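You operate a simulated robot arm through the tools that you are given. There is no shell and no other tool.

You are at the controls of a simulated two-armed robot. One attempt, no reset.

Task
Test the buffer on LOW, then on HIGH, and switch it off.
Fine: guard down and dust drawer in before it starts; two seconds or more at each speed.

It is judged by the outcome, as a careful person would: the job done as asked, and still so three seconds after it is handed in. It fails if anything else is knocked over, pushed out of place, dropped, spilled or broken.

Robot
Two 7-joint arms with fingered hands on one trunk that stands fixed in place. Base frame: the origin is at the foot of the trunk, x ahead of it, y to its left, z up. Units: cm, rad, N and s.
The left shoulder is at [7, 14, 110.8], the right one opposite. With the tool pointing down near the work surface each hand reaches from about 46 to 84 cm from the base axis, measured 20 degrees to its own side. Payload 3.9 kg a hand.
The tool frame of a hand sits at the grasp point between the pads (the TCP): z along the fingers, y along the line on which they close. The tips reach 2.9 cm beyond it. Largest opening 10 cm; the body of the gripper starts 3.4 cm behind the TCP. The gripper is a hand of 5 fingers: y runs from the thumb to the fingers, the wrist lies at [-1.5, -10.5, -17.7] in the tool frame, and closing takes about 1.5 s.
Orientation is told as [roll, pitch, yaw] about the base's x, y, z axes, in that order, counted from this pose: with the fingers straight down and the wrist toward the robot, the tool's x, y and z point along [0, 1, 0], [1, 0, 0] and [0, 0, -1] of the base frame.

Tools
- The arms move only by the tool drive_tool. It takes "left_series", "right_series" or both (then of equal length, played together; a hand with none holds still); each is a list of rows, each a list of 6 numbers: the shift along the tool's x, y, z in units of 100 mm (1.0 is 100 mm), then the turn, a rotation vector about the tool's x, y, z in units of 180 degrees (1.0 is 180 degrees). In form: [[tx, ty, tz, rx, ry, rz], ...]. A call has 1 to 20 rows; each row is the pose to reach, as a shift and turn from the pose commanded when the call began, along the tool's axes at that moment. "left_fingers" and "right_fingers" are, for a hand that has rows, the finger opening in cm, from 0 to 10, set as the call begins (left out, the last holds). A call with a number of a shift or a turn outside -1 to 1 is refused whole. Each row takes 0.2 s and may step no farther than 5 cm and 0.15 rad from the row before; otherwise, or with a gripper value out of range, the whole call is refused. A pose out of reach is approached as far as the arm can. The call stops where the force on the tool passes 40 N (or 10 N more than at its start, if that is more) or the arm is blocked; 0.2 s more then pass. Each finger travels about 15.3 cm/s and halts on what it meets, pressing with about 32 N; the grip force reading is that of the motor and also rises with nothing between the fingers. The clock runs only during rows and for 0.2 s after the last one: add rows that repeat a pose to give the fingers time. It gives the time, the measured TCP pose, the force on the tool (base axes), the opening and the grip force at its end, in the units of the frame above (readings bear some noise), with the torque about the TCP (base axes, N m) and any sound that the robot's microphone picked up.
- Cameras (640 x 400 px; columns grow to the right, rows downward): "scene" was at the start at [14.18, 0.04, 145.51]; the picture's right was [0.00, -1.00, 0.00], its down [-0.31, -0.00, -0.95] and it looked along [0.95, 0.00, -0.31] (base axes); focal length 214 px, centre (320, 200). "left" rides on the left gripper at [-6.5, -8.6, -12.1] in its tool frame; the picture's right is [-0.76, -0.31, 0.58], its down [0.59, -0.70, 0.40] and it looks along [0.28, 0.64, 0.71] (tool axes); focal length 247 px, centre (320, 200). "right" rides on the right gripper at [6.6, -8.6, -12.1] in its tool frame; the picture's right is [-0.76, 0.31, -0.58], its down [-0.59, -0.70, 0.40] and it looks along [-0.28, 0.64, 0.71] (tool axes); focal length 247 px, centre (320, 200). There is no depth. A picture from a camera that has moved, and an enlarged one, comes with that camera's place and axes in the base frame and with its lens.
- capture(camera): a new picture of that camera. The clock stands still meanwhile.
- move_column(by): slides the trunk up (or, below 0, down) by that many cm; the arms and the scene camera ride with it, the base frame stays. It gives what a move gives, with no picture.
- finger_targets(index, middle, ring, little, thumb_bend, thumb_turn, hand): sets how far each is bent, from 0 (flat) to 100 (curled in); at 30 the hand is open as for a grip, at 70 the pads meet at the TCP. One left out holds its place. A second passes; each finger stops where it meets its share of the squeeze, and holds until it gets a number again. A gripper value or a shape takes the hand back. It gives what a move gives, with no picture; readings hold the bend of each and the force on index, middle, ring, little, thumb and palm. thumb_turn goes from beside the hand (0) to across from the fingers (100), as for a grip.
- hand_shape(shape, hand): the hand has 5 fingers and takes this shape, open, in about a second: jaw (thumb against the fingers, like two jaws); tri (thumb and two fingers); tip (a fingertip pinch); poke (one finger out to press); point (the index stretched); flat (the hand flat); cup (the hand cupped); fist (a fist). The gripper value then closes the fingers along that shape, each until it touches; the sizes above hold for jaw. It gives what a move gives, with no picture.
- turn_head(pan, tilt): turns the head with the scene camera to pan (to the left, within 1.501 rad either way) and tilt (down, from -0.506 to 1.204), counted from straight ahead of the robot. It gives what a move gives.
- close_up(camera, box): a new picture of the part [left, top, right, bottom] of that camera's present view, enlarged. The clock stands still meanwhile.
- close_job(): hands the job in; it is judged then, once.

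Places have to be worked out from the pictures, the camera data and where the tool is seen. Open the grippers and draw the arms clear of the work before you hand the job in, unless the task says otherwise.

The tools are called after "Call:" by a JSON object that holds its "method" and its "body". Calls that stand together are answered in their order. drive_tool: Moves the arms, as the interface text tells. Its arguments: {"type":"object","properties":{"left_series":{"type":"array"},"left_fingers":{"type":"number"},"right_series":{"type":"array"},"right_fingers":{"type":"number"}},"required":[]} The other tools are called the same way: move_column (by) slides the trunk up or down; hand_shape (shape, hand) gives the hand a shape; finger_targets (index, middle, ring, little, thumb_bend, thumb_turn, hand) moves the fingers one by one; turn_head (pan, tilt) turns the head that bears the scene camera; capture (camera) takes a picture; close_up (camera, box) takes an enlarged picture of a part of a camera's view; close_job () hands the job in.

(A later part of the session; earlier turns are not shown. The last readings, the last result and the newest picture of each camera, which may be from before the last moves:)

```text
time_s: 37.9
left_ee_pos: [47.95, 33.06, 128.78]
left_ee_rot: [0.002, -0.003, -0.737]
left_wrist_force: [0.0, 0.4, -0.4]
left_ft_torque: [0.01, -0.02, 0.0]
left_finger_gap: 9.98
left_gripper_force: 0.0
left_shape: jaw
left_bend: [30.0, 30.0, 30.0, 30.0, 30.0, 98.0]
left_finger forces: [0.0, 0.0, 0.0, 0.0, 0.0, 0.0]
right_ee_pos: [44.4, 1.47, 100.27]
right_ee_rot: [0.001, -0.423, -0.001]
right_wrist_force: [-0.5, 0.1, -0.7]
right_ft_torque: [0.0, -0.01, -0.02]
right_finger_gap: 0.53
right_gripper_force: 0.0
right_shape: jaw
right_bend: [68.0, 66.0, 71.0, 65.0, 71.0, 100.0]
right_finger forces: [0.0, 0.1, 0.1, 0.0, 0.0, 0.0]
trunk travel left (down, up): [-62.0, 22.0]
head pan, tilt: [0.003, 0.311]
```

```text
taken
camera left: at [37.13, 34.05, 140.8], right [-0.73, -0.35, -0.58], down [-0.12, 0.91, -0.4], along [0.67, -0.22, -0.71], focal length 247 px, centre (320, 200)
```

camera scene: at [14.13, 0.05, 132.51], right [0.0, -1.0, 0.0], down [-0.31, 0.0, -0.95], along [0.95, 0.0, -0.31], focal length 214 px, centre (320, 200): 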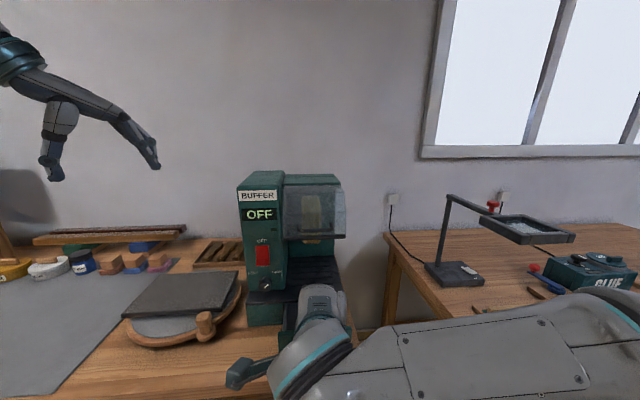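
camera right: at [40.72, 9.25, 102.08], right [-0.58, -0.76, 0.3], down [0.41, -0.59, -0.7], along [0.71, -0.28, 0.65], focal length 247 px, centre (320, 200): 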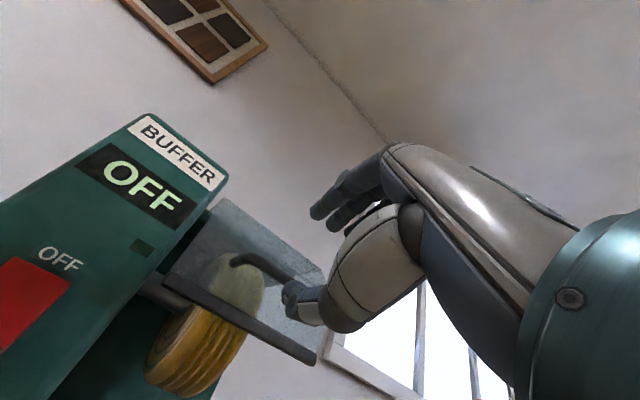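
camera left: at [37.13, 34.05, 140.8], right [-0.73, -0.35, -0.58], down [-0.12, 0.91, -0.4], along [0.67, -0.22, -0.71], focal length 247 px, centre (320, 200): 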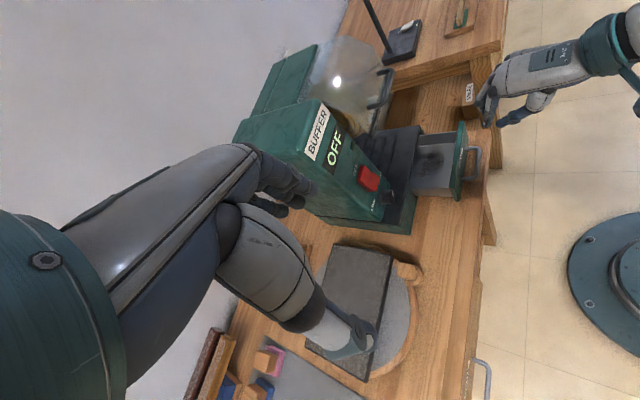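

I descend so that the closed fingertips are just in front of the drawer face, above its handle.

Call:
{"method": "drive_tool", "body": {"right_series": [[0, -0.11, 0.246, 0, 0, 0], [0, -0.22, 0.49, 0, 0, 0], [0, -0.33, 0.74, 0, 0, 0], [0, -0.443, 0.985, 0, 0, 0]]}}

Call:
{"method": "close_up", "body": {"camera": "left", "box": [360, 60, 560, 220]}}

Call:
{"method": "capture", "body": {"camera": "right"}}

```text
time_s: 38.9
left_ee_pos: [48.12, 33.07, 128.7]
left_ee_rot: [0.0, -0.001, -0.738]
left_wrist_force: [-0.6, 0.0, 0.3]
left_ft_torque: [0.01, -0.02, -0.01]
left_finger_gap: 10.0
left_gripper_force: 0.0
left_shape: jaw
left_bend: [30.0, 30.0, 30.0, 30.0, 30.0, 98.0]
left_finger forces: [0.0, 0.1, 0.1, 0.0, 0.1, 0.0]
right_ee_pos: [44.39, 1.55, 89.35]
right_ee_rot: [0.002, -0.425, -0.001]
right_wrist_force: [0.8, 0.3, 0.3]
right_ft_torque: [0.0, -0.02, -0.01]
right_finger_gap: 0.51
right_gripper_force: 0.1
right_shape: jaw
right_bend: [68.0, 66.0, 71.0, 65.0, 71.0, 100.0]
right_finger forces: [0.0, 0.0, 0.1, 0.0, 0.0, 0.1]
trunk travel left (down, up): [-62.0, 22.0]
head pan, tilt: [0.003, 0.311]
```

```text
2.50 times, centred on (460, 140) of left
camera zoom: at [37.2, 34.13, 140.76], right [-0.74, -0.35, -0.58], down [-0.12, 0.91, -0.4], along [0.67, -0.22, -0.71], focal length 617 px, centre (-30, 350)
```

zoom: 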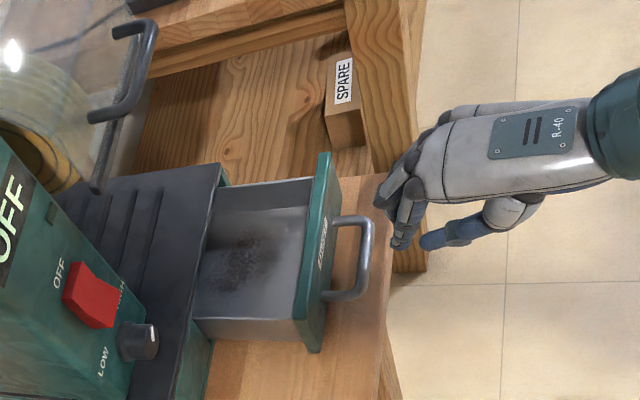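

```text
taken
camera right: at [31.66, 8.17, 96.62], right [0.04, -0.76, 0.65], down [-0.48, -0.59, -0.65], along [0.88, -0.28, -0.38], focal length 247 px, centre (320, 200)
```

right: 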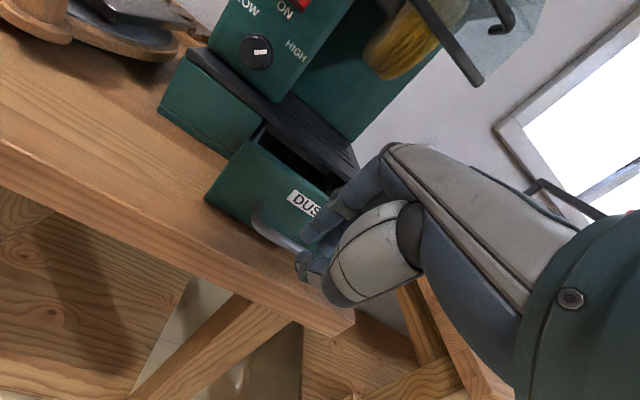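

The fingertips are in front of the drawer and a bit right of centre. I shift 2 cm left and push forward toward the drawer face.

Call:
{"method": "drive_tool", "body": {"right_series": [[0.1, 0, 0, 0, 0, 0], [0.2, 0.0, 0.0, 0, 0, 0], [0.2, 0.14, 0.062, 0, 0, 0], [0.2, 0.27, 0.123, 0, 0, 0], [0.2, 0.41, 0.184, 0, 0, 0], [0.2, 0.52, 0.234, 0, 0, 0], [0.2, 0.62, 0.279, 0, 0, 0]]}}

Call:
{"method": "close_up", "body": {"camera": "left", "box": [360, 60, 560, 220]}}

Call:
{"method": "capture", "body": {"camera": "right"}}

```text
time_s: 40.5
left_ee_pos: [48.01, 33.01, 128.87]
left_ee_rot: [-0.001, -0.002, -0.738]
left_wrist_force: [0.0, 0.2, -0.7]
left_ft_torque: [-0.04, 0.01, -0.02]
left_finger_gap: 9.96
left_gripper_force: 0.0
left_shape: jaw
left_bend: [30.0, 30.0, 30.0, 30.0, 30.0, 98.0]
left_finger forces: [0.0, 0.0, 0.0, 0.0, 0.0, 0.1]
right_ee_pos: [51.19, 3.57, 89.43]
right_ee_rot: [0.001, -0.426, -0.001]
right_wrist_force: [-0.6, -0.2, 0.2]
right_ft_torque: [0.01, 0.07, 0.03]
right_finger_gap: 0.47
right_gripper_force: 0.0
right_shape: jaw
right_bend: [68.0, 67.0, 71.0, 65.0, 71.0, 100.0]
right_finger forces: [0.4, 0.4, 0.0, 0.0, 0.1, 0.1]
trunk travel left (down, up): [-62.0, 22.0]
head pan, tilt: [0.003, 0.311]
```

```text
2.50 times, centred on (460, 140) of left
camera zoom: at [37.21, 34.04, 140.78], right [-0.74, -0.35, -0.58], down [-0.12, 0.91, -0.4], along [0.67, -0.22, -0.71], focal length 617 px, centre (-30, 350)
```

zoom: 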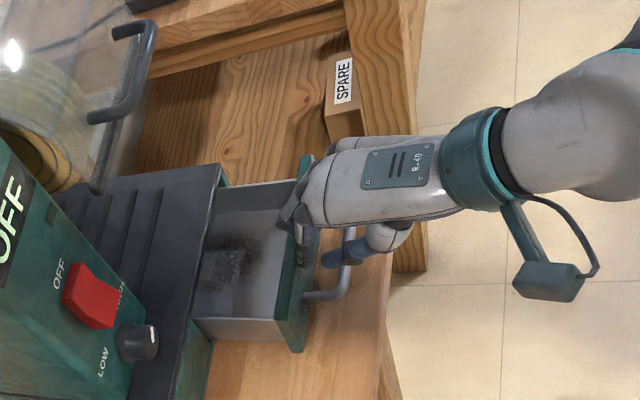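

```text
taken
camera right: at [38.45, 10.12, 96.78], right [0.04, -0.76, 0.65], down [-0.48, -0.59, -0.65], along [0.88, -0.28, -0.38], focal length 247 px, centre (320, 200)
```

right: 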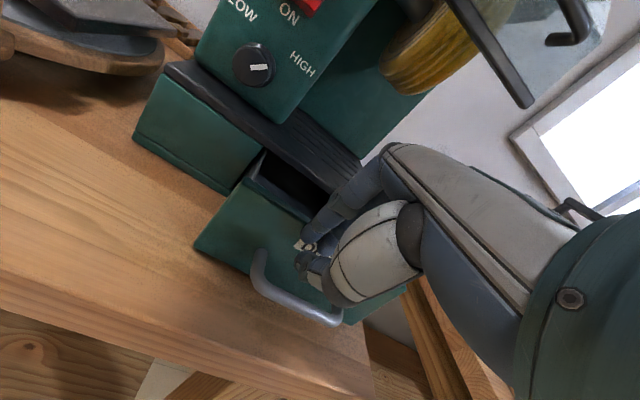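

Contact made and the drawer already slid ~1 cm easily, but the knuckles overhang. I back off, tilt the hand further forward so the fingertips lead, then continue.

Call:
{"method": "drive_tool", "body": {"right_series": [[0, -0.07, -0.031, 0, 0, 0], [0, -0.164, -0.074, 0, 0, 0], [0, -0.164, -0.074, -0.045, 0, 0], [0, -0.164, -0.074, -0.09, 0, 0], [0, -0.164, -0.074, -0.13, 0, 0]]}}

Call:
{"method": "close_up", "body": {"camera": "left", "box": [360, 60, 560, 220]}}

Call:
{"method": "capture", "body": {"camera": "right"}}

```text
time_s: 41.7
left_ee_pos: [48.44, 32.74, 128.5]
left_ee_rot: [0.001, 0.003, -0.741]
left_wrist_force: [0.5, -0.4, 0.7]
left_ft_torque: [0.04, 0.07, -0.03]
left_finger_gap: 9.95
left_gripper_force: 0.2
left_shape: jaw
left_bend: [30.0, 30.0, 30.0, 30.0, 30.0, 98.0]
left_finger forces: [0.0, 0.0, 0.0, 0.0, 0.0, 0.0]
right_ee_pos: [49.58, 3.21, 89.34]
right_ee_rot: [0.009, -0.831, -0.009]
right_wrist_force: [-0.5, -0.2, 0.4]
right_ft_torque: [0.04, 0.02, 0.01]
right_finger_gap: 0.52
right_gripper_force: 0.1
right_shape: jaw
right_bend: [68.0, 67.0, 71.0, 65.0, 71.0, 100.0]
right_finger forces: [0.1, 0.0, 0.0, 0.0, 0.0, 0.0]
trunk travel left (down, up): [-62.0, 22.0]
head pan, tilt: [0.003, 0.311]
```

```text
2.50 times, centred on (460, 140) of left
camera zoom: at [37.67, 33.61, 140.74], right [-0.74, -0.35, -0.58], down [-0.12, 0.91, -0.4], along [0.66, -0.22, -0.72], focal length 617 px, centre (-30, 350)
```

zoom: 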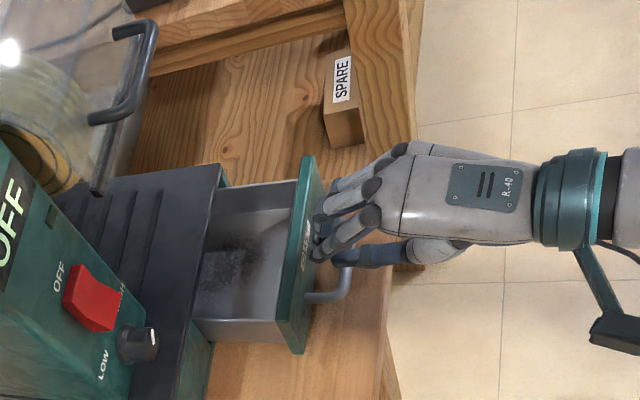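

```text
taken
camera right: at [34.98, 9.86, 91.04], right [-0.22, -0.76, 0.61], down [-0.18, -0.58, -0.79], along [0.96, -0.28, -0.01], focal length 247 px, centre (320, 200)
```

right: 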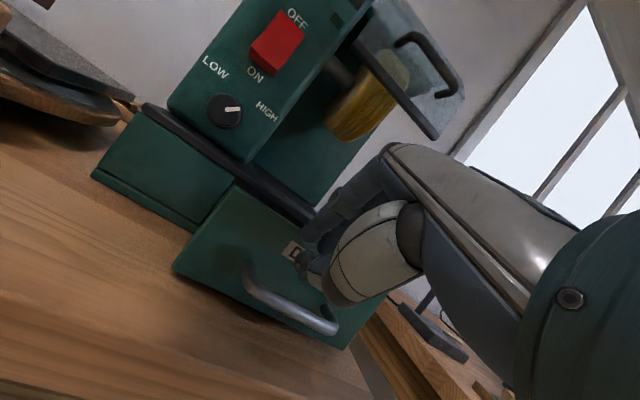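

Now the fingertips lead against the drawer face. I push forward 9 cm in steps, slightly lower.

Call:
{"method": "drive_tool", "body": {"right_series": [[0, 0.024, 0.114, 0, 0, 0], [0, 0.091, 0.188, 0, 0, 0], [0, 0.158, 0.261, 0, 0, 0], [0, 0.226, 0.335, 0, 0, 0], [0, 0.293, 0.409, 0, 0, 0], [0, 0.36, 0.483, 0, 0, 0], [0, 0.428, 0.557, 0, 0, 0], [0, 0.495, 0.63, 0, 0, 0], [0, 0.563, 0.704, 0, 0, 0]]}}

Call:
{"method": "close_up", "body": {"camera": "left", "box": [360, 60, 560, 220]}}

Call:
{"method": "capture", "body": {"camera": "right"}}

```text
time_s: 43.7
left_ee_pos: [47.85, 32.97, 128.77]
left_ee_rot: [0.002, -0.003, -0.739]
left_wrist_force: [-0.4, 0.6, 0.4]
left_ft_torque: [-0.03, -0.01, 0.01]
left_finger_gap: 10.0
left_gripper_force: 0.0
left_shape: jaw
left_bend: [30.0, 30.0, 30.0, 30.0, 30.0, 98.0]
left_finger forces: [0.1, 0.1, 0.0, 0.0, 0.1, 0.0]
right_ee_pos: [58.34, 3.49, 88.89]
right_ee_rot: [0.0, -0.836, 0.001]
right_wrist_force: [-5.7, -1.2, 1.3]
right_ft_torque: [-0.02, 0.0, 0.01]
right_finger_gap: 0.37
right_gripper_force: 0.0
right_shape: jaw
right_bend: [71.0, 72.0, 71.0, 65.0, 71.0, 100.0]
right_finger forces: [3.5, 2.2, 0.0, 0.0, 0.1, 0.0]
trunk travel left (down, up): [-62.0, 22.0]
head pan, tilt: [0.003, 0.311]
```

```text
2.50 times, centred on (460, 140) of left
camera zoom: at [37.01, 34.02, 140.84], right [-0.73, -0.35, -0.58], down [-0.12, 0.91, -0.4], along [0.67, -0.22, -0.71], focal length 617 px, centre (-30, 350)
```

zoom: 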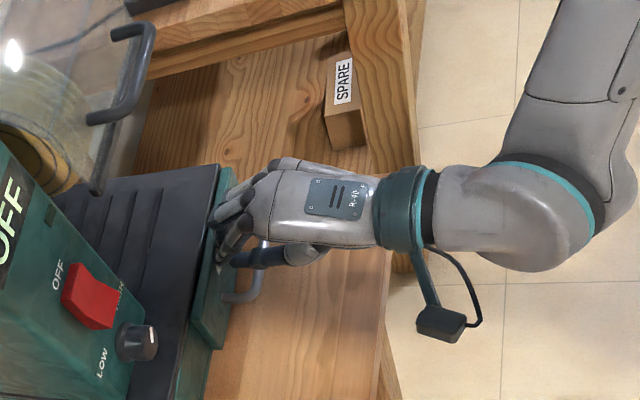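

```text
taken
camera right: at [43.64, 10.08, 90.49], right [-0.22, -0.76, 0.61], down [-0.18, -0.59, -0.79], along [0.96, -0.28, 0.0], focal length 247 px, centre (320, 200)
```

right: 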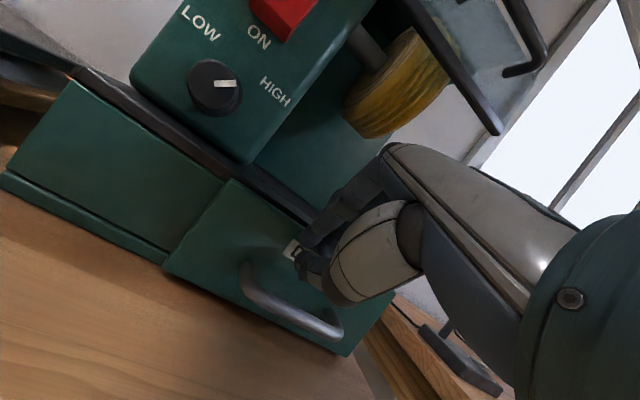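

The drawer front is nearly flush, with ~6 N resistance. I press a little further to seat it fully.

Call:
{"method": "drive_tool", "body": {"right_series": [[0, 0.02, 0.022, 0, 0, 0], [0, 0.04, 0.044, 0, 0, 0], [0, 0.06, 0.066, 0, 0, 0], [0, 0.08, 0.088, 0, 0, 0]]}}

Call:
{"method": "close_up", "body": {"camera": "left", "box": [360, 80, 480, 200]}}

Call:
{"method": "close_up", "body": {"camera": "right", "box": [0, 60, 400, 360]}}

```text
time_s: 44.7
left_ee_pos: [47.36, 33.02, 128.94]
left_ee_rot: [0.006, -0.005, -0.739]
left_wrist_force: [0.1, 0.5, -0.2]
left_ft_torque: [-0.03, -0.03, -0.01]
left_finger_gap: 9.98
left_gripper_force: 0.1
left_shape: jaw
left_bend: [30.0, 30.0, 30.0, 30.0, 30.0, 98.0]
left_finger forces: [0.1, 0.0, 0.1, 0.0, 0.0, 0.1]
right_ee_pos: [59.12, 3.43, 89.13]
right_ee_rot: [0.0, -0.84, 0.0]
right_wrist_force: [-29.1, -3.2, 7.4]
right_ft_torque: [-0.03, 0.27, -0.16]
right_finger_gap: 0.06
right_gripper_force: 0.2
right_shape: jaw
right_bend: [72.0, 74.0, 73.0, 65.0, 66.0, 100.0]
right_finger forces: [14.9, 8.9, 7.0, 0.1, 0.1, 0.0]
trunk travel left (down, up): [-62.0, 22.0]
head pan, tilt: [0.003, 0.311]
```

```text
3.33 times, centred on (420, 140) of left
camera zoom: at [36.47, 33.96, 141.02], right [-0.73, -0.35, -0.58], down [-0.12, 0.91, -0.4], along [0.67, -0.22, -0.71], focal length 823 px, centre (-13, 400)
```

zoom: 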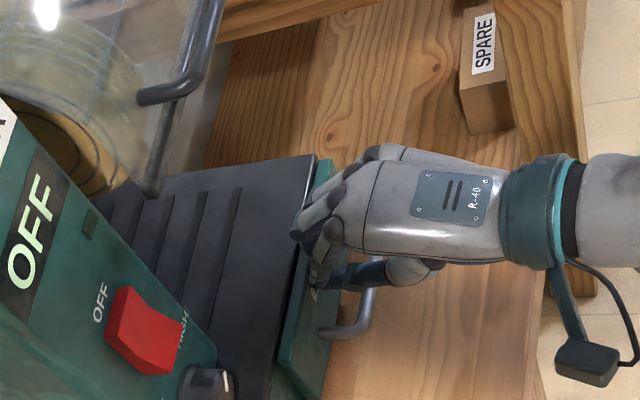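

```text
1.33 times, centred on (200, 210) of right
camera zoom: at [44.51, 10.06, 90.83], right [-0.22, -0.76, 0.61], down [-0.17, -0.59, -0.79], along [0.96, -0.28, 0.0], focal length 329 px, centre (480, 187)
```

zoom: 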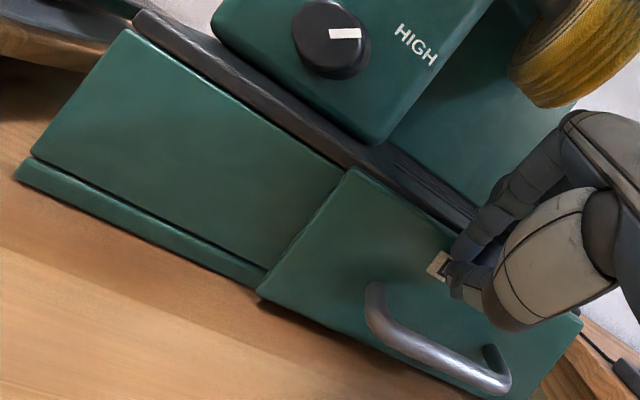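

Force climbs to 29 N with no motion, so the drawer is fully in. I back the right hand away and off to the right, clear of the work.

Call:
{"method": "drive_tool", "body": {"right_series": [[0, -0.067, -0.074, 0, 0, 0], [0, -0.2, -0.221, 0, 0, 0], [-0.1, -0.337, -0.369, 0, 0, 0], [-0.2, -0.4, -0.55, 0, 0, 0], [-0.4, -0.45, -0.75, 0, 0, 0], [-0.6, -0.45, -0.85, 0, 0, 0], [-0.8, -0.4, -0.95, 0, 0, 0], [-1.0, -0.3, -1.0, 0, 0, 0]]}}

Call:
{"method": "hand_shape", "body": {"shape": "tip", "hand": "left"}}

Call:
{"method": "capture", "body": {"camera": "scene"}}

Call:
{"method": "capture", "body": {"camera": "left"}}

```text
time_s: 46.5
left_ee_pos: [47.97, 32.83, 128.78]
left_ee_rot: [0.002, -0.002, -0.737]
left_wrist_force: [-0.5, 0.1, 0.3]
left_ft_torque: [0.03, 0.03, -0.02]
left_finger_gap: 9.97
left_gripper_force: 0.1
left_shape: jaw
left_bend: [30.0, 30.0, 30.0, 30.0, 30.0, 98.0]
left_finger forces: [0.0, 0.0, 0.0, 0.0, 0.1, 0.0]
right_ee_pos: [50.18, -6.5, 93.25]
right_ee_rot: [0.003, -0.835, -0.002]
right_wrist_force: [0.1, -0.5, -0.5]
right_ft_torque: [-0.01, 0.02, 0.02]
right_finger_gap: 0.51
right_gripper_force: 0.0
right_shape: jaw
right_bend: [68.0, 67.0, 71.0, 65.0, 65.0, 100.0]
right_finger forces: [0.1, 0.0, 0.1, 0.1, 0.1, 0.0]
trunk travel left (down, up): [-62.0, 22.0]
head pan, tilt: [0.003, 0.311]
```

```text
time_s: 47.4
left_ee_pos: [48.09, 33.09, 128.8]
left_ee_rot: [0.001, -0.003, -0.739]
left_wrist_force: [0.5, 0.7, 0.4]
left_ft_torque: [-0.02, 0.01, -0.02]
left_finger_gap: 9.99
left_gripper_force: 0.1
left_shape: tip
left_bend: [30.0, 98.0, 99.0, 99.0, 30.0, 98.0]
left_finger forces: [0.0, 0.0, 0.1, 0.0, 0.0, 0.1]
right_ee_pos: [50.34, -6.33, 93.37]
right_ee_rot: [-0.001, -0.833, -0.002]
right_wrist_force: [0.1, 0.4, 0.2]
right_ft_torque: [-0.02, 0.02, -0.01]
right_finger_gap: 0.49
right_gripper_force: 0.1
right_shape: jaw
right_bend: [68.0, 67.0, 71.0, 65.0, 65.0, 100.0]
right_finger forces: [0.0, 0.0, 0.1, 0.0, 0.1, 0.1]
trunk travel left (down, up): [-62.0, 22.0]
head pan, tilt: [0.003, 0.311]
```

```text
taken
camera scene: at [14.18, 0.03, 132.51], right [0.0, -1.0, 0.0], down [-0.31, 0.0, -0.95], along [0.95, 0.0, -0.31], focal length 214 px, centre (320, 200)
```

scene: 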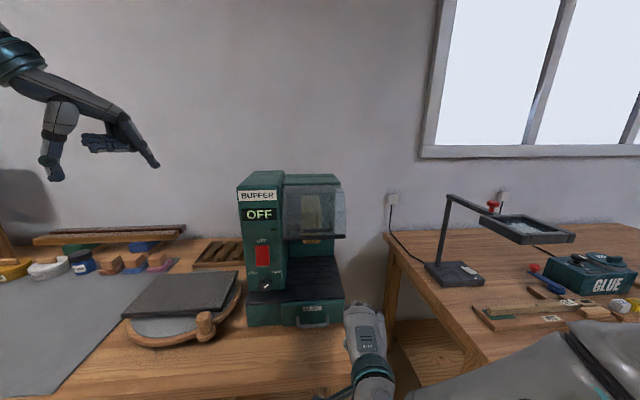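

```text
taken
camera left: at [37.19, 34.02, 140.79], right [-0.74, -0.35, -0.58], down [-0.12, 0.91, -0.4], along [0.67, -0.22, -0.71], focal length 247 px, centre (320, 200)
```

left: 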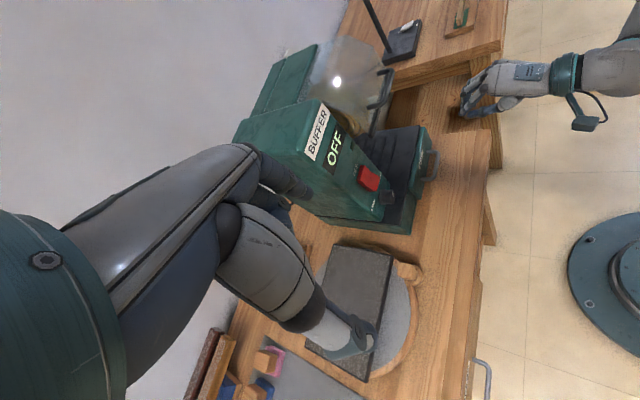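

Drawer in, guard down, display still OFF. The tip shape extends thumb and index with the others curled; I now re-orient the left hand (yaw to 0, lower, then tilt) on the way to the knob.

Call:
{"method": "drive_tool", "body": {"left_series": [[-0.1, 0.05, 0.16, 0, 0, -0.046], [-0.2, 0.1, 0.32, 0, 0, -0.092], [-0.3, 0.15, 0.48, 0, 0, -0.138], [-0.45, 0.2, 0.64, 0, 0, -0.184], [-0.58, 0.256, 0.8, 0, 0, -0.235]]}}

Call:
{"method": "drive_tool", "body": {"left_series": [[-0.1, 0, 0.1, -0.046, 0, 0], [-0.2, 0, 0.2, -0.092, 0, 0], [-0.3, 0, 0.3, -0.138, 0, 0], [-0.4, 0, 0.4, -0.184, 0, 0], [-0.5, 0, 0.5, -0.23, 0, 0], [-0.6, 0, 0.6, -0.278, 0, 0]]}}

Call:
{"method": "capture", "body": {"camera": "scene"}}

Call:
{"method": "capture", "body": {"camera": "left"}}

```text
refused: row 5 steps farther than a row can; nothing moved
```

```text
time_s: 48.8
left_ee_pos: [54.17, 37.47, 135.7]
left_ee_rot: [0.001, -0.785, -0.737]
left_wrist_force: [0.0, -0.3, 0.0]
left_ft_torque: [-0.05, -0.03, 0.0]
left_finger_gap: 9.99
left_gripper_force: 0.0
left_shape: tip
left_bend: [30.0, 98.0, 99.0, 99.0, 30.0, 98.0]
left_finger forces: [0.0, 0.0, 0.0, 0.1, 0.0, 0.0]
left hand out of reach, approached as far as the arm can: row 1, 2, 3, 4, 5, 6
right_ee_pos: [50.31, -6.32, 93.37]
right_ee_rot: [0.0, -0.835, 0.0]
right_wrist_force: [-0.4, 0.2, -0.6]
right_ft_torque: [0.01, -0.02, 0.01]
right_finger_gap: 0.49
right_gripper_force: 0.0
right_shape: jaw
right_bend: [68.0, 67.0, 71.0, 65.0, 65.0, 100.0]
right_finger forces: [0.0, 0.1, 0.0, 0.1, 0.1, 0.1]
trunk travel left (down, up): [-62.0, 22.0]
head pan, tilt: [0.003, 0.311]
```

```text
taken
camera scene: at [14.24, 0.09, 132.5], right [0.0, -1.0, 0.0], down [-0.31, 0.0, -0.95], along [0.95, 0.0, -0.31], focal length 214 px, centre (320, 200)
```

scene: 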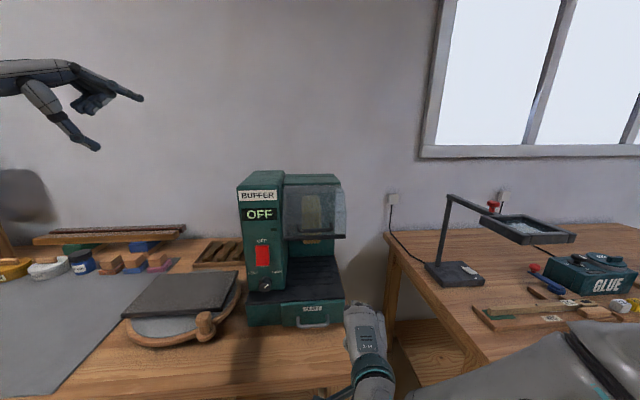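

```text
taken
camera left: at [38.93, 42.43, 138.15], right [-0.37, -0.69, -0.63], down [0.24, 0.58, -0.78], along [0.9, -0.44, -0.05], focal length 247 px, centre (320, 200)
```

left: 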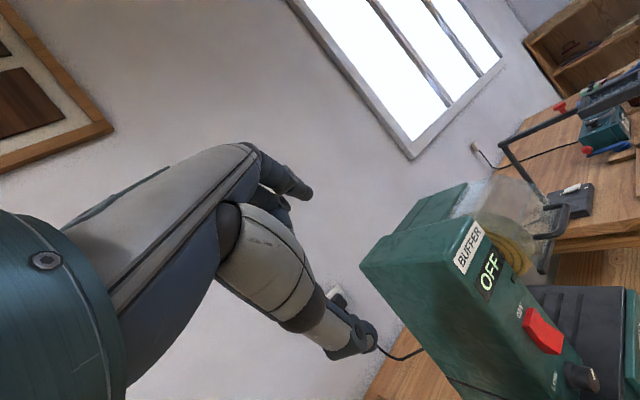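

One call was refused and the tilt ran on its own from the yawed pose; harmless. I now unwind the yaw while moving the hand down and toward the buffer's front.

Call:
{"method": "drive_tool", "body": {"left_series": [[-0.155, -0.086, 0.126, 0, 0.0277, -0.0277], [-0.31, -0.173, 0.252, 0, 0.0553, -0.0553], [-0.464, -0.259, 0.378, 0, 0.083, -0.083], [-0.619, -0.345, 0.503, 0, 0.1107, -0.1107], [-0.773, -0.432, 0.629, 0, 0.1383, -0.1383], [-0.928, -0.518, 0.755, 0, 0.166, -0.166]]}}

```text
time_s: 50.2
left_ee_pos: [59.11, 34.7, 144.13]
left_ee_rot: [0.005, -0.782, -0.004]
left_wrist_force: [0.3, -0.1, -0.7]
left_ft_torque: [0.01, 0.02, 0.04]
left_finger_gap: 10.01
left_gripper_force: 0.0
left_shape: tip
left_bend: [30.0, 98.0, 99.0, 99.0, 30.0, 98.0]
left_finger forces: [0.0, 0.0, 0.0, 0.1, 0.0, 0.1]
left hand out of reach, approached as far as the arm can: row 1, 2, 3, 4, 5, 6
right_ee_pos: [50.17, -6.6, 93.27]
right_ee_rot: [0.003, -0.835, -0.004]
right_wrist_force: [0.2, -0.2, 0.1]
right_ft_torque: [0.03, 0.01, 0.01]
right_finger_gap: 0.48
right_gripper_force: 0.0
right_shape: jaw
right_bend: [68.0, 67.0, 71.0, 65.0, 65.0, 100.0]
right_finger forces: [0.1, 0.0, 0.0, 0.0, 0.0, 0.0]
trunk travel left (down, up): [-62.0, 22.0]
head pan, tilt: [0.003, 0.311]
```

The solver drifted upward because that mid pose was awkward; orientation is now as wanted (pitch −0.78). I move straight down toward working height where the arm has more freedom.

Call:
{"method": "drive_tool", "body": {"left_series": [[-0.1, -0.15, 0.15, 0, 0, 0], [-0.25, -0.3, 0.3, 0, 0, 0], [-0.4, -0.45, 0.45, 0, 0, 0], [-0.55, -0.6, 0.6, 0, 0, 0], [-0.7, -0.75, 0.75, 0, 0, 0], [-0.8, -0.92, 0.92, 0, 0, 0]]}}

Call:
{"method": "capture", "body": {"camera": "scene"}}

```text
time_s: 51.6
left_ee_pos: [66.34, 29.33, 140.35]
left_ee_rot: [0.005, -0.782, -0.004]
left_wrist_force: [0.8, 0.0, 0.3]
left_ft_torque: [0.01, -0.01, -0.01]
left_finger_gap: 9.99
left_gripper_force: 0.0
left_shape: tip
left_bend: [30.0, 98.0, 99.0, 99.0, 30.0, 98.0]
left_finger forces: [0.0, 0.0, 0.0, 0.1, 0.0, 0.0]
left hand out of reach, approached as far as the arm can: row 1, 2, 3, 4, 5, 6
right_ee_pos: [50.3, -6.44, 93.27]
right_ee_rot: [0.002, -0.835, 0.001]
right_wrist_force: [0.5, -0.5, -0.8]
right_ft_torque: [0.0, 0.0, 0.02]
right_finger_gap: 0.52
right_gripper_force: 0.0
right_shape: jaw
right_bend: [68.0, 67.0, 71.0, 65.0, 65.0, 100.0]
right_finger forces: [0.0, 0.0, 0.1, 0.0, 0.0, 0.0]
trunk travel left (down, up): [-62.0, 22.0]
head pan, tilt: [0.003, 0.311]
```

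```text
taken
camera scene: at [14.28, 0.01, 132.5], right [0.0, -1.0, 0.0], down [-0.31, 0.0, -0.95], along [0.95, 0.0, -0.31], focal length 214 px, centre (320, 200)
```

scene: 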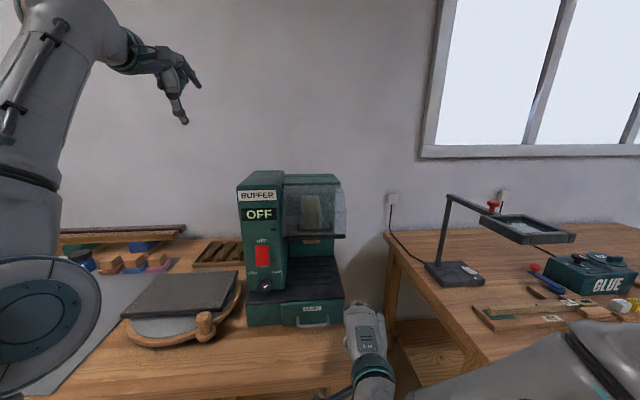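

The left wrist is at its flex limit in this raised elbow posture. I rotate the hand back to fingers-down while drawing it back, so I can descend first and tilt later.

Call:
{"method": "drive_tool", "body": {"left_series": [[0, -0.14, -0.05, 0.042, 0, 0], [0, -0.28, -0.1, 0.083, 0, 0], [0, -0.42, -0.15, 0.125, 0, 0], [0, -0.56, -0.2, 0.166, 0, 0], [0, -0.7, -0.25, 0.208, 0, 0], [0, -0.85, -0.28, 0.249, 0, 0]]}}

Call:
{"method": "capture", "body": {"camera": "scene"}}

```text
time_s: 53.0
left_ee_pos: [54.21, 32.27, 129.33]
left_ee_rot: [0.001, 0.0, -0.002]
left_wrist_force: [0.1, 1.0, 0.1]
left_ft_torque: [-0.01, -0.01, -0.03]
left_finger_gap: 9.99
left_gripper_force: 0.0
left_shape: tip
left_bend: [30.0, 98.0, 99.0, 99.0, 30.0, 98.0]
left_finger forces: [0.1, 0.1, 0.1, 0.0, 0.1, 0.1]
left hand out of reach, approached as far as the arm can: row 1, 2, 3, 4, 5, 6
right_ee_pos: [50.23, -6.29, 93.3]
right_ee_rot: [-0.002, -0.835, -0.001]
right_wrist_force: [-0.8, 0.7, 0.0]
right_ft_torque: [-0.01, 0.02, -0.01]
right_finger_gap: 0.48
right_gripper_force: 0.1
right_shape: jaw
right_bend: [68.0, 67.0, 71.0, 65.0, 65.0, 100.0]
right_finger forces: [0.1, 0.0, 0.0, 0.0, 0.0, 0.1]
trunk travel left (down, up): [-62.0, 22.0]
head pan, tilt: [0.003, 0.311]
```

```text
taken
camera scene: at [14.21, 0.24, 132.5], right [0.0, -1.0, 0.0], down [-0.31, 0.0, -0.95], along [0.95, 0.0, -0.31], focal length 214 px, centre (320, 200)
```

scene: 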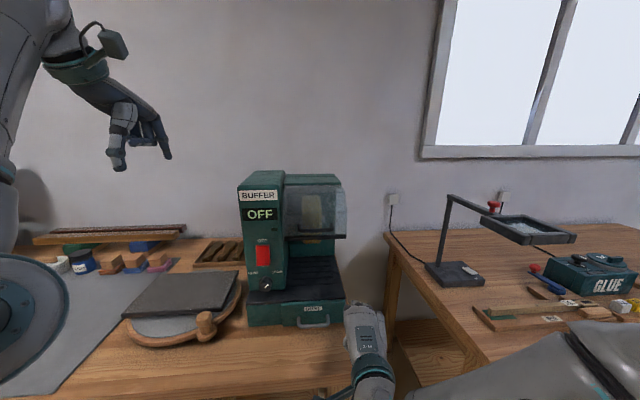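

Good, free again. I descend in front of the buffer's left side with fingers down.

Call:
{"method": "drive_tool", "body": {"left_series": [[-0.1, -0.16, 0.2, 0, 0, 0], [-0.2, -0.32, 0.4, 0, 0, 0], [-0.3, -0.48, 0.6, 0, 0, 0], [-0.4, -0.64, 0.8, 0, 0, 0], [-0.5, -0.8, 1.0, 0, 0, 0]]}}

Call:
{"method": "drive_tool", "body": {"left_series": [[-0.1, 0, 0.2, 0, 0, 0], [-0.2, 0, 0.4, 0, 0, 0], [-0.3, 0, 0.6, 0, 0, 0], [-0.4, 0, 0.8, 0, 0, 0], [-0.5, 0, 0.9, 0, 0, 0]]}}

Call:
{"method": "capture", "body": {"camera": "scene"}}

```text
time_s: 54.2
left_ee_pos: [54.39, 30.22, 129.61]
left_ee_rot: [0.001, 0.0, -0.002]
left_wrist_force: [0.6, 0.1, 0.2]
left_ft_torque: [0.0, -0.01, -0.05]
left_finger_gap: 9.99
left_gripper_force: 0.1
left_shape: tip
left_bend: [30.0, 98.0, 99.0, 99.0, 30.0, 98.0]
left_finger forces: [0.0, 0.1, 0.0, 0.0, 0.1, 0.0]
left hand out of reach, approached as far as the arm can: row 1, 2, 3, 4, 5
right_ee_pos: [50.23, -6.41, 93.39]
right_ee_rot: [-0.001, -0.835, -0.002]
right_wrist_force: [1.1, 0.6, -0.1]
right_ft_torque: [0.03, -0.01, 0.01]
right_finger_gap: 0.48
right_gripper_force: 0.1
right_shape: jaw
right_bend: [68.0, 67.0, 71.0, 65.0, 65.0, 100.0]
right_finger forces: [0.1, 0.0, 0.0, 0.0, 0.0, 0.0]
trunk travel left (down, up): [-62.0, 22.0]
head pan, tilt: [0.003, 0.311]
```

```text
time_s: 55.4
left_ee_pos: [59.93, 25.55, 125.89]
left_ee_rot: [0.004, 0.003, -0.004]
left_wrist_force: [-0.2, 0.6, 0.4]
left_ft_torque: [-0.02, 0.02, 0.0]
left_finger_gap: 9.97
left_gripper_force: 0.1
left_shape: tip
left_bend: [30.0, 98.0, 99.0, 99.0, 30.0, 98.0]
left_finger forces: [0.0, 0.0, 0.0, 0.0, 0.0, 0.1]
left hand out of reach, approached as far as the arm can: row 1, 2, 3, 4, 5
right_ee_pos: [50.28, -6.46, 93.31]
right_ee_rot: [0.002, -0.835, 0.0]
right_wrist_force: [0.2, -0.8, -0.7]
right_ft_torque: [0.02, -0.04, 0.0]
right_finger_gap: 0.49
right_gripper_force: 0.0
right_shape: jaw
right_bend: [68.0, 67.0, 71.0, 65.0, 65.0, 100.0]
right_finger forces: [0.0, 0.1, 0.0, 0.0, 0.1, 0.0]
trunk travel left (down, up): [-62.0, 22.0]
head pan, tilt: [0.003, 0.311]
```

```text
taken
camera scene: at [14.22, -0.02, 132.5], right [0.0, -1.0, 0.0], down [-0.31, 0.0, -0.95], along [0.95, 0.0, -0.31], focal length 214 px, centre (320, 200)
```

scene: 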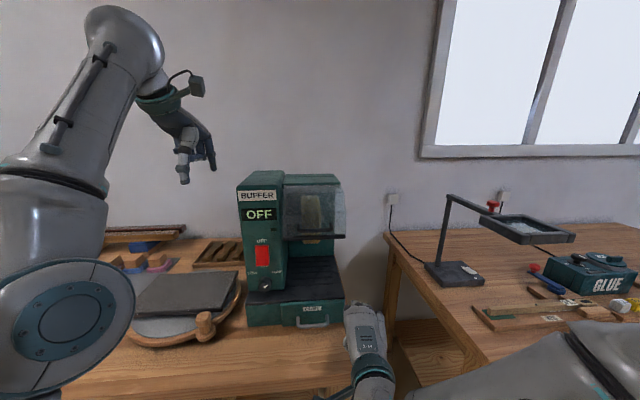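

The left arm's elbow is stuck low and forward. As with the right arm earlier, I move the hand inward (toward the centre line) and back at this height, which should swing the elbow out.

Call:
{"method": "drive_tool", "body": {"left_series": [[-0.15, -0.15, 0, 0, 0, 0], [-0.3, -0.3, 0, 0, 0, 0], [-0.45, -0.45, 0, 0, 0, 0], [-0.6, -0.6, 0, 0, 0, 0], [-0.8, -0.7, 0, 0, 0, 0], [-1.0, -0.8, 0, 0, 0, 0]]}}

Call:
{"method": "capture", "body": {"camera": "scene"}}

```text
time_s: 56.8
left_ee_pos: [55.12, 16.06, 130.19]
left_ee_rot: [0.0, 0.001, 0.0]
left_wrist_force: [-0.1, -0.5, -0.9]
left_ft_torque: [-0.01, -0.02, -0.01]
left_finger_gap: 9.98
left_gripper_force: 0.1
left_shape: tip
left_bend: [30.0, 98.0, 99.0, 99.0, 30.0, 98.0]
left_finger forces: [0.1, 0.0, 0.1, 0.1, 0.0, 0.1]
left hand out of reach, approached as far as the arm can: row 1, 2, 3, 4, 5, 6
right_ee_pos: [50.24, -6.5, 93.31]
right_ee_rot: [0.003, -0.835, -0.003]
right_wrist_force: [-0.4, 0.0, 0.5]
right_ft_torque: [0.05, -0.03, -0.05]
right_finger_gap: 0.52
right_gripper_force: 0.1
right_shape: jaw
right_bend: [68.0, 67.0, 71.0, 65.0, 65.0, 100.0]
right_finger forces: [0.1, 0.0, 0.0, 0.1, 0.0, 0.0]
trunk travel left (down, up): [-62.0, 22.0]
head pan, tilt: [0.003, 0.311]
```

```text
taken
camera scene: at [14.16, -0.02, 132.51], right [0.0, -1.0, 0.0], down [-0.31, 0.0, -0.95], along [0.95, 0.0, -0.31], focal length 214 px, centre (320, 200)
```

scene: 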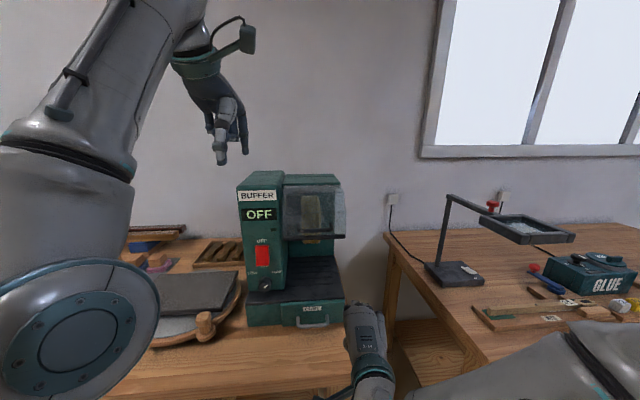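

Still at a limit: the forearm rises steeply, so a downward hand over-bends the wrist. I rotate the hand to point forward (tilt toward horizontal) in place, which lowers the wrist and relieves the bend.

Call:
{"method": "drive_tool", "body": {"left_series": [[0, 0, 0, -0.045, 0, 0], [0, 0, 0, -0.09, 0, 0], [0, 0, 0, -0.135, 0, 0], [0, 0, 0, -0.18, 0, 0], [0, 0, 0, -0.225, 0, 0], [0, 0, 0, -0.27, 0, 0], [0, 0, 0, -0.315, 0, 0], [0, 0, 0, -0.36, 0, 0], [0, 0, 0, -0.405, 0, 0], [0, 0, 0, -0.45, 0, 0]]}}

Call:
{"method": "capture", "body": {"camera": "scene"}}

```text
time_s: 59.0
left_ee_pos: [72.61, 13.9, 147.21]
left_ee_rot: [0.018, -1.417, -0.02]
left_wrist_force: [0.5, 0.0, 0.1]
left_ft_torque: [0.0, -0.02, -0.01]
left_finger_gap: 9.98
left_gripper_force: 0.1
left_shape: tip
left_bend: [30.0, 98.0, 99.0, 99.0, 30.0, 98.0]
left_finger forces: [0.0, 0.0, 0.1, 0.0, 0.0, 0.1]
left hand out of reach, approached as far as the arm can: row 1, 2, 3, 4, 5, 6, 7, 8, 9, 10
right_ee_pos: [50.44, -6.38, 93.45]
right_ee_rot: [0.001, -0.835, -0.001]
right_wrist_force: [0.5, 0.4, 0.5]
right_ft_torque: [0.02, -0.03, 0.01]
right_finger_gap: 0.5
right_gripper_force: 0.0
right_shape: jaw
right_bend: [68.0, 67.0, 71.0, 65.0, 65.0, 100.0]
right_finger forces: [0.0, 0.0, 0.1, 0.0, 0.0, 0.1]
trunk travel left (down, up): [-62.0, 22.0]
head pan, tilt: [0.003, 0.311]
```

```text
taken
camera scene: at [14.25, 0.03, 132.5], right [0.0, -1.0, 0.0], down [-0.31, 0.0, -0.95], along [0.95, 0.0, -0.31], focal length 214 px, centre (320, 200)
```

scene: 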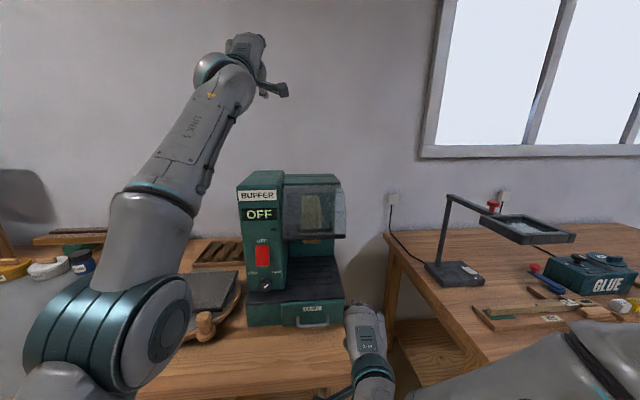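

The left arm is nearly fully straight (wrist ~63 cm from shoulder), a singular posture. I command a radial pull-in toward the shoulder and hold it over several rows to coax the elbow to bend.

Call:
{"method": "drive_tool", "body": {"left_series": [[0, -0.15, -0.13, 0, 0, 0], [0, -0.3, -0.26, 0, 0, 0], [0, -0.46, -0.38, 0, 0, 0], [0, -0.6, -0.5, 0, 0, 0], [0, -0.75, -0.6, 0, 0, 0], [0, -0.75, -0.6, 0, 0, 0], [0, -0.75, -0.6, 0, 0, 0], [0, -0.75, -0.6, 0, 0, 0], [0, -0.75, -0.6, 0, 0, 0], [0, -0.75, -0.6, 0, 0, 0]]}}

Call:
{"method": "capture", "body": {"camera": "scene"}}

```text
time_s: 61.2
left_ee_pos: [65.39, 15.06, 141.88]
left_ee_rot: [-0.114, -1.417, 0.114]
left_wrist_force: [-0.4, 0.0, -0.2]
left_ft_torque: [0.04, 0.04, -0.04]
left_finger_gap: 9.98
left_gripper_force: 0.1
left_shape: tip
left_bend: [30.0, 98.0, 99.0, 99.0, 30.0, 98.0]
left_finger forces: [0.1, 0.0, 0.0, 0.0, 0.0, 0.0]
left hand out of reach, approached as far as the arm can: row 1, 2, 5, 6, 7, 8, 9, 10
right_ee_pos: [50.18, -6.39, 93.37]
right_ee_rot: [0.001, -0.836, -0.002]
right_wrist_force: [-0.5, -0.3, 0.1]
right_ft_torque: [0.01, 0.02, 0.0]
right_finger_gap: 0.47
right_gripper_force: 0.0
right_shape: jaw
right_bend: [68.0, 67.0, 71.0, 65.0, 65.0, 100.0]
right_finger forces: [0.0, 0.0, 0.0, 0.0, 0.0, 0.0]
trunk travel left (down, up): [-62.0, 22.0]
head pan, tilt: [0.003, 0.311]
```

```text
taken
camera scene: at [14.08, 0.0, 132.52], right [0.0, -1.0, 0.0], down [-0.31, 0.0, -0.95], along [0.95, 0.0, -0.31], focal length 214 px, centre (320, 200)
```

scene: 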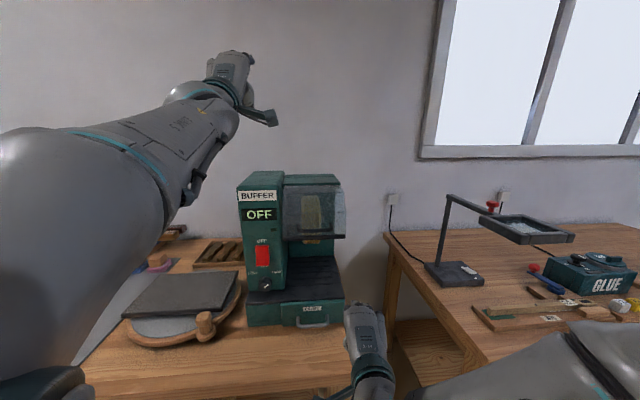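

The elbow is bending now. I continue pulling back and down.

Call:
{"method": "drive_tool", "body": {"left_series": [[0, -0.1, -0.15, 0, 0, 0], [0, -0.2, -0.3, 0, 0, 0], [0, -0.3, -0.45, 0, 0, 0], [0, -0.4, -0.6, 0, 0, 0], [0, -0.5, -0.75, 0, 0, 0], [0, -0.6, -0.9, 0, 0, 0], [0, -0.6, -0.9, 0, 0, 0]]}}

Call:
{"method": "capture", "body": {"camera": "scene"}}

```text
time_s: 62.8
left_ee_pos: [65.35, 17.69, 140.09]
left_ee_rot: [-0.112, -1.42, 0.111]
left_wrist_force: [-0.1, 0.3, -0.8]
left_ft_torque: [0.01, 0.0, 0.02]
left_finger_gap: 9.97
left_gripper_force: 0.0
left_shape: tip
left_bend: [30.0, 98.0, 99.0, 99.0, 30.0, 98.0]
left_finger forces: [0.1, 0.0, 0.0, 0.0, 0.0, 0.0]
left hand out of reach, approached as far as the arm can: row 1, 2, 3, 4, 5, 6, 7
right_ee_pos: [50.31, -6.41, 93.43]
right_ee_rot: [0.0, -0.834, -0.002]
right_wrist_force: [0.4, 0.0, 0.1]
right_ft_torque: [-0.04, -0.03, 0.0]
right_finger_gap: 0.5
right_gripper_force: 0.0
right_shape: jaw
right_bend: [68.0, 67.0, 71.0, 65.0, 65.0, 100.0]
right_finger forces: [0.0, 0.1, 0.0, 0.0, 0.0, 0.0]
trunk travel left (down, up): [-62.0, 22.0]
head pan, tilt: [0.003, 0.311]
```

```text
taken
camera scene: at [14.19, 0.02, 132.51], right [0.0, -1.0, 0.0], down [-0.31, 0.0, -0.95], along [0.95, 0.0, -0.31], focal length 214 px, centre (320, 200)
```

scene: 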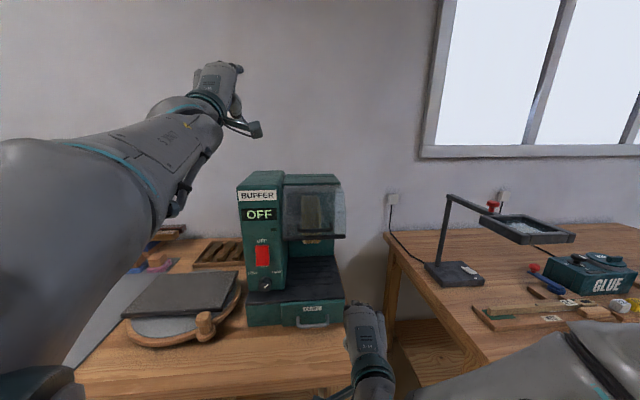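

The elbow is now bent but another joint limit blocks. I try rolling the hand to the thumb-right "handshake" posture, which I need anyway, holding position.

Call:
{"method": "drive_tool", "body": {"left_series": [[0, 0, 0, 0, 0, -0.045], [0, 0, 0, 0, 0, -0.09], [0, 0, 0, 0, 0, -0.135], [0, 0, 0, 0, 0, -0.18], [0, 0, 0, 0, 0, -0.225], [0, 0, 0, 0, 0, -0.27], [0, 0, 0, 0, 0, -0.315], [0, 0, 0, 0, 0, -0.36], [0, 0, 0, 0, 0, -0.405], [0, 0, 0, 0, 0, -0.45], [0, 0, 0, 0, 0, -0.5]]}}

Call:
{"method": "capture", "body": {"camera": "scene"}}

```text
refused: row 11 steps farther than a row can; nothing moved
```

```text
taken
camera scene: at [14.19, 0.02, 132.51], right [0.0, -1.0, 0.0], down [-0.31, 0.0, -0.95], along [0.95, 0.0, -0.31], focal length 214 px, centre (320, 200)
```

scene: 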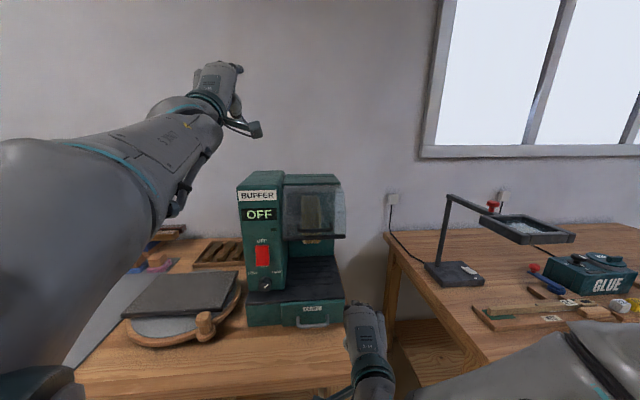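

The last row stepped too far; I resend the roll with smaller steps.

Call:
{"method": "drive_tool", "body": {"left_series": [[0, 0, 0, 0, 0, -0.045], [0, 0, 0, 0, 0, -0.09], [0, 0, 0, 0, 0, -0.135], [0, 0, 0, 0, 0, -0.18], [0, 0, 0, 0, 0, -0.225], [0, 0, 0, 0, 0, -0.27], [0, 0, 0, 0, 0, -0.315], [0, 0, 0, 0, 0, -0.36], [0, 0, 0, 0, 0, -0.405], [0, 0, 0, 0, 0, -0.45]]}}

Call:
{"method": "capture", "body": {"camera": "scene"}}

```text
time_s: 65.0
left_ee_pos: [65.55, 16.51, 139.66]
left_ee_rot: [-1.414, -0.155, 1.545]
left_wrist_force: [-0.2, -0.7, -0.2]
left_ft_torque: [0.02, 0.01, -0.01]
left_finger_gap: 10.0
left_gripper_force: 0.0
left_shape: tip
left_bend: [30.0, 98.0, 99.0, 99.0, 30.0, 98.0]
left_finger forces: [0.0, 0.0, 0.0, 0.0, 0.1, 0.0]
left hand out of reach, approached as far as the arm can: row 1, 2, 3, 4
right_ee_pos: [50.34, -6.43, 93.25]
right_ee_rot: [0.001, -0.835, -0.003]
right_wrist_force: [0.0, -0.2, -0.2]
right_ft_torque: [-0.01, 0.01, -0.02]
right_finger_gap: 0.49
right_gripper_force: 0.0
right_shape: jaw
right_bend: [68.0, 67.0, 71.0, 65.0, 65.0, 100.0]
right_finger forces: [0.0, 0.0, 0.0, 0.1, 0.0, 0.0]
trunk travel left (down, up): [-62.0, 22.0]
head pan, tilt: [0.003, 0.311]
```

```text
taken
camera scene: at [14.23, 0.06, 132.5], right [0.0, -1.0, 0.0], down [-0.31, 0.0, -0.95], along [0.95, 0.0, -0.31], focal length 214 px, centre (320, 200)
```

scene: 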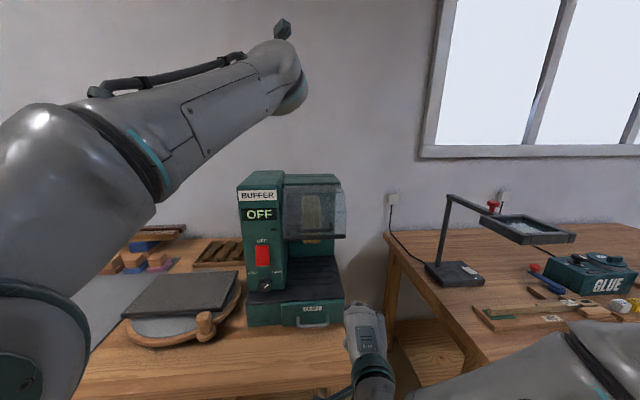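

The roll succeeded and the pose is within reach again. Now I retract toward the robot and downward in this handshake posture.

Call:
{"method": "drive_tool", "body": {"left_series": [[0.1, -0.016, -0.12, 0, 0, 0], [0.2, -0.032, -0.24, 0, 0, 0], [0.3, -0.048, -0.36, 0, 0, 0], [0.4, -0.063, -0.48, 0, 0, 0], [0.5, -0.08, -0.6, 0, 0, 0], [0.607, -0.095, -0.716, 0, 0, 0]]}}

Call:
{"method": "capture", "body": {"camera": "scene"}}

```text
time_s: 66.4
left_ee_pos: [57.51, 16.59, 134.69]
left_ee_rot: [-1.416, -0.154, 1.547]
left_wrist_force: [0.4, -0.4, 0.0]
left_ft_torque: [-0.01, -0.01, 0.01]
left_finger_gap: 10.02
left_gripper_force: 0.0
left_shape: tip
left_bend: [30.0, 98.0, 99.0, 99.0, 30.0, 98.0]
left_finger forces: [0.0, 0.1, 0.0, 0.1, 0.1, 0.0]
right_ee_pos: [50.3, -6.3, 93.41]
right_ee_rot: [-0.002, -0.834, 0.0]
right_wrist_force: [0.3, 0.1, -0.3]
right_ft_torque: [0.0, 0.0, -0.01]
right_finger_gap: 0.48
right_gripper_force: 0.0
right_shape: jaw
right_bend: [68.0, 67.0, 71.0, 65.0, 65.0, 100.0]
right_finger forces: [0.0, 0.1, 0.0, 0.0, 0.0, 0.0]
trunk travel left (down, up): [-62.0, 22.0]
head pan, tilt: [0.003, 0.311]
```

```text
taken
camera scene: at [14.16, 0.11, 132.51], right [0.0, -1.0, 0.0], down [-0.31, 0.0, -0.95], along [0.95, 0.0, -0.31], focal length 214 px, centre (320, 200)
```

scene: 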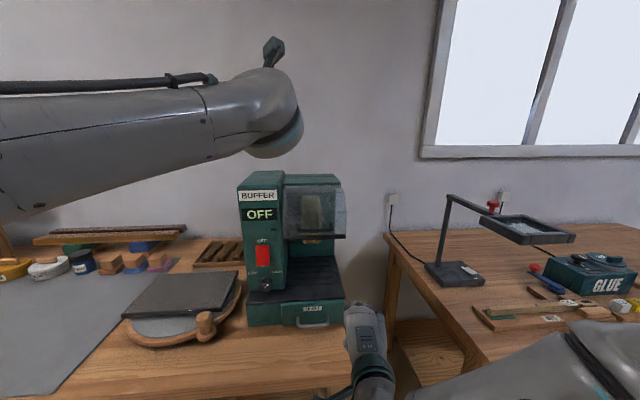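

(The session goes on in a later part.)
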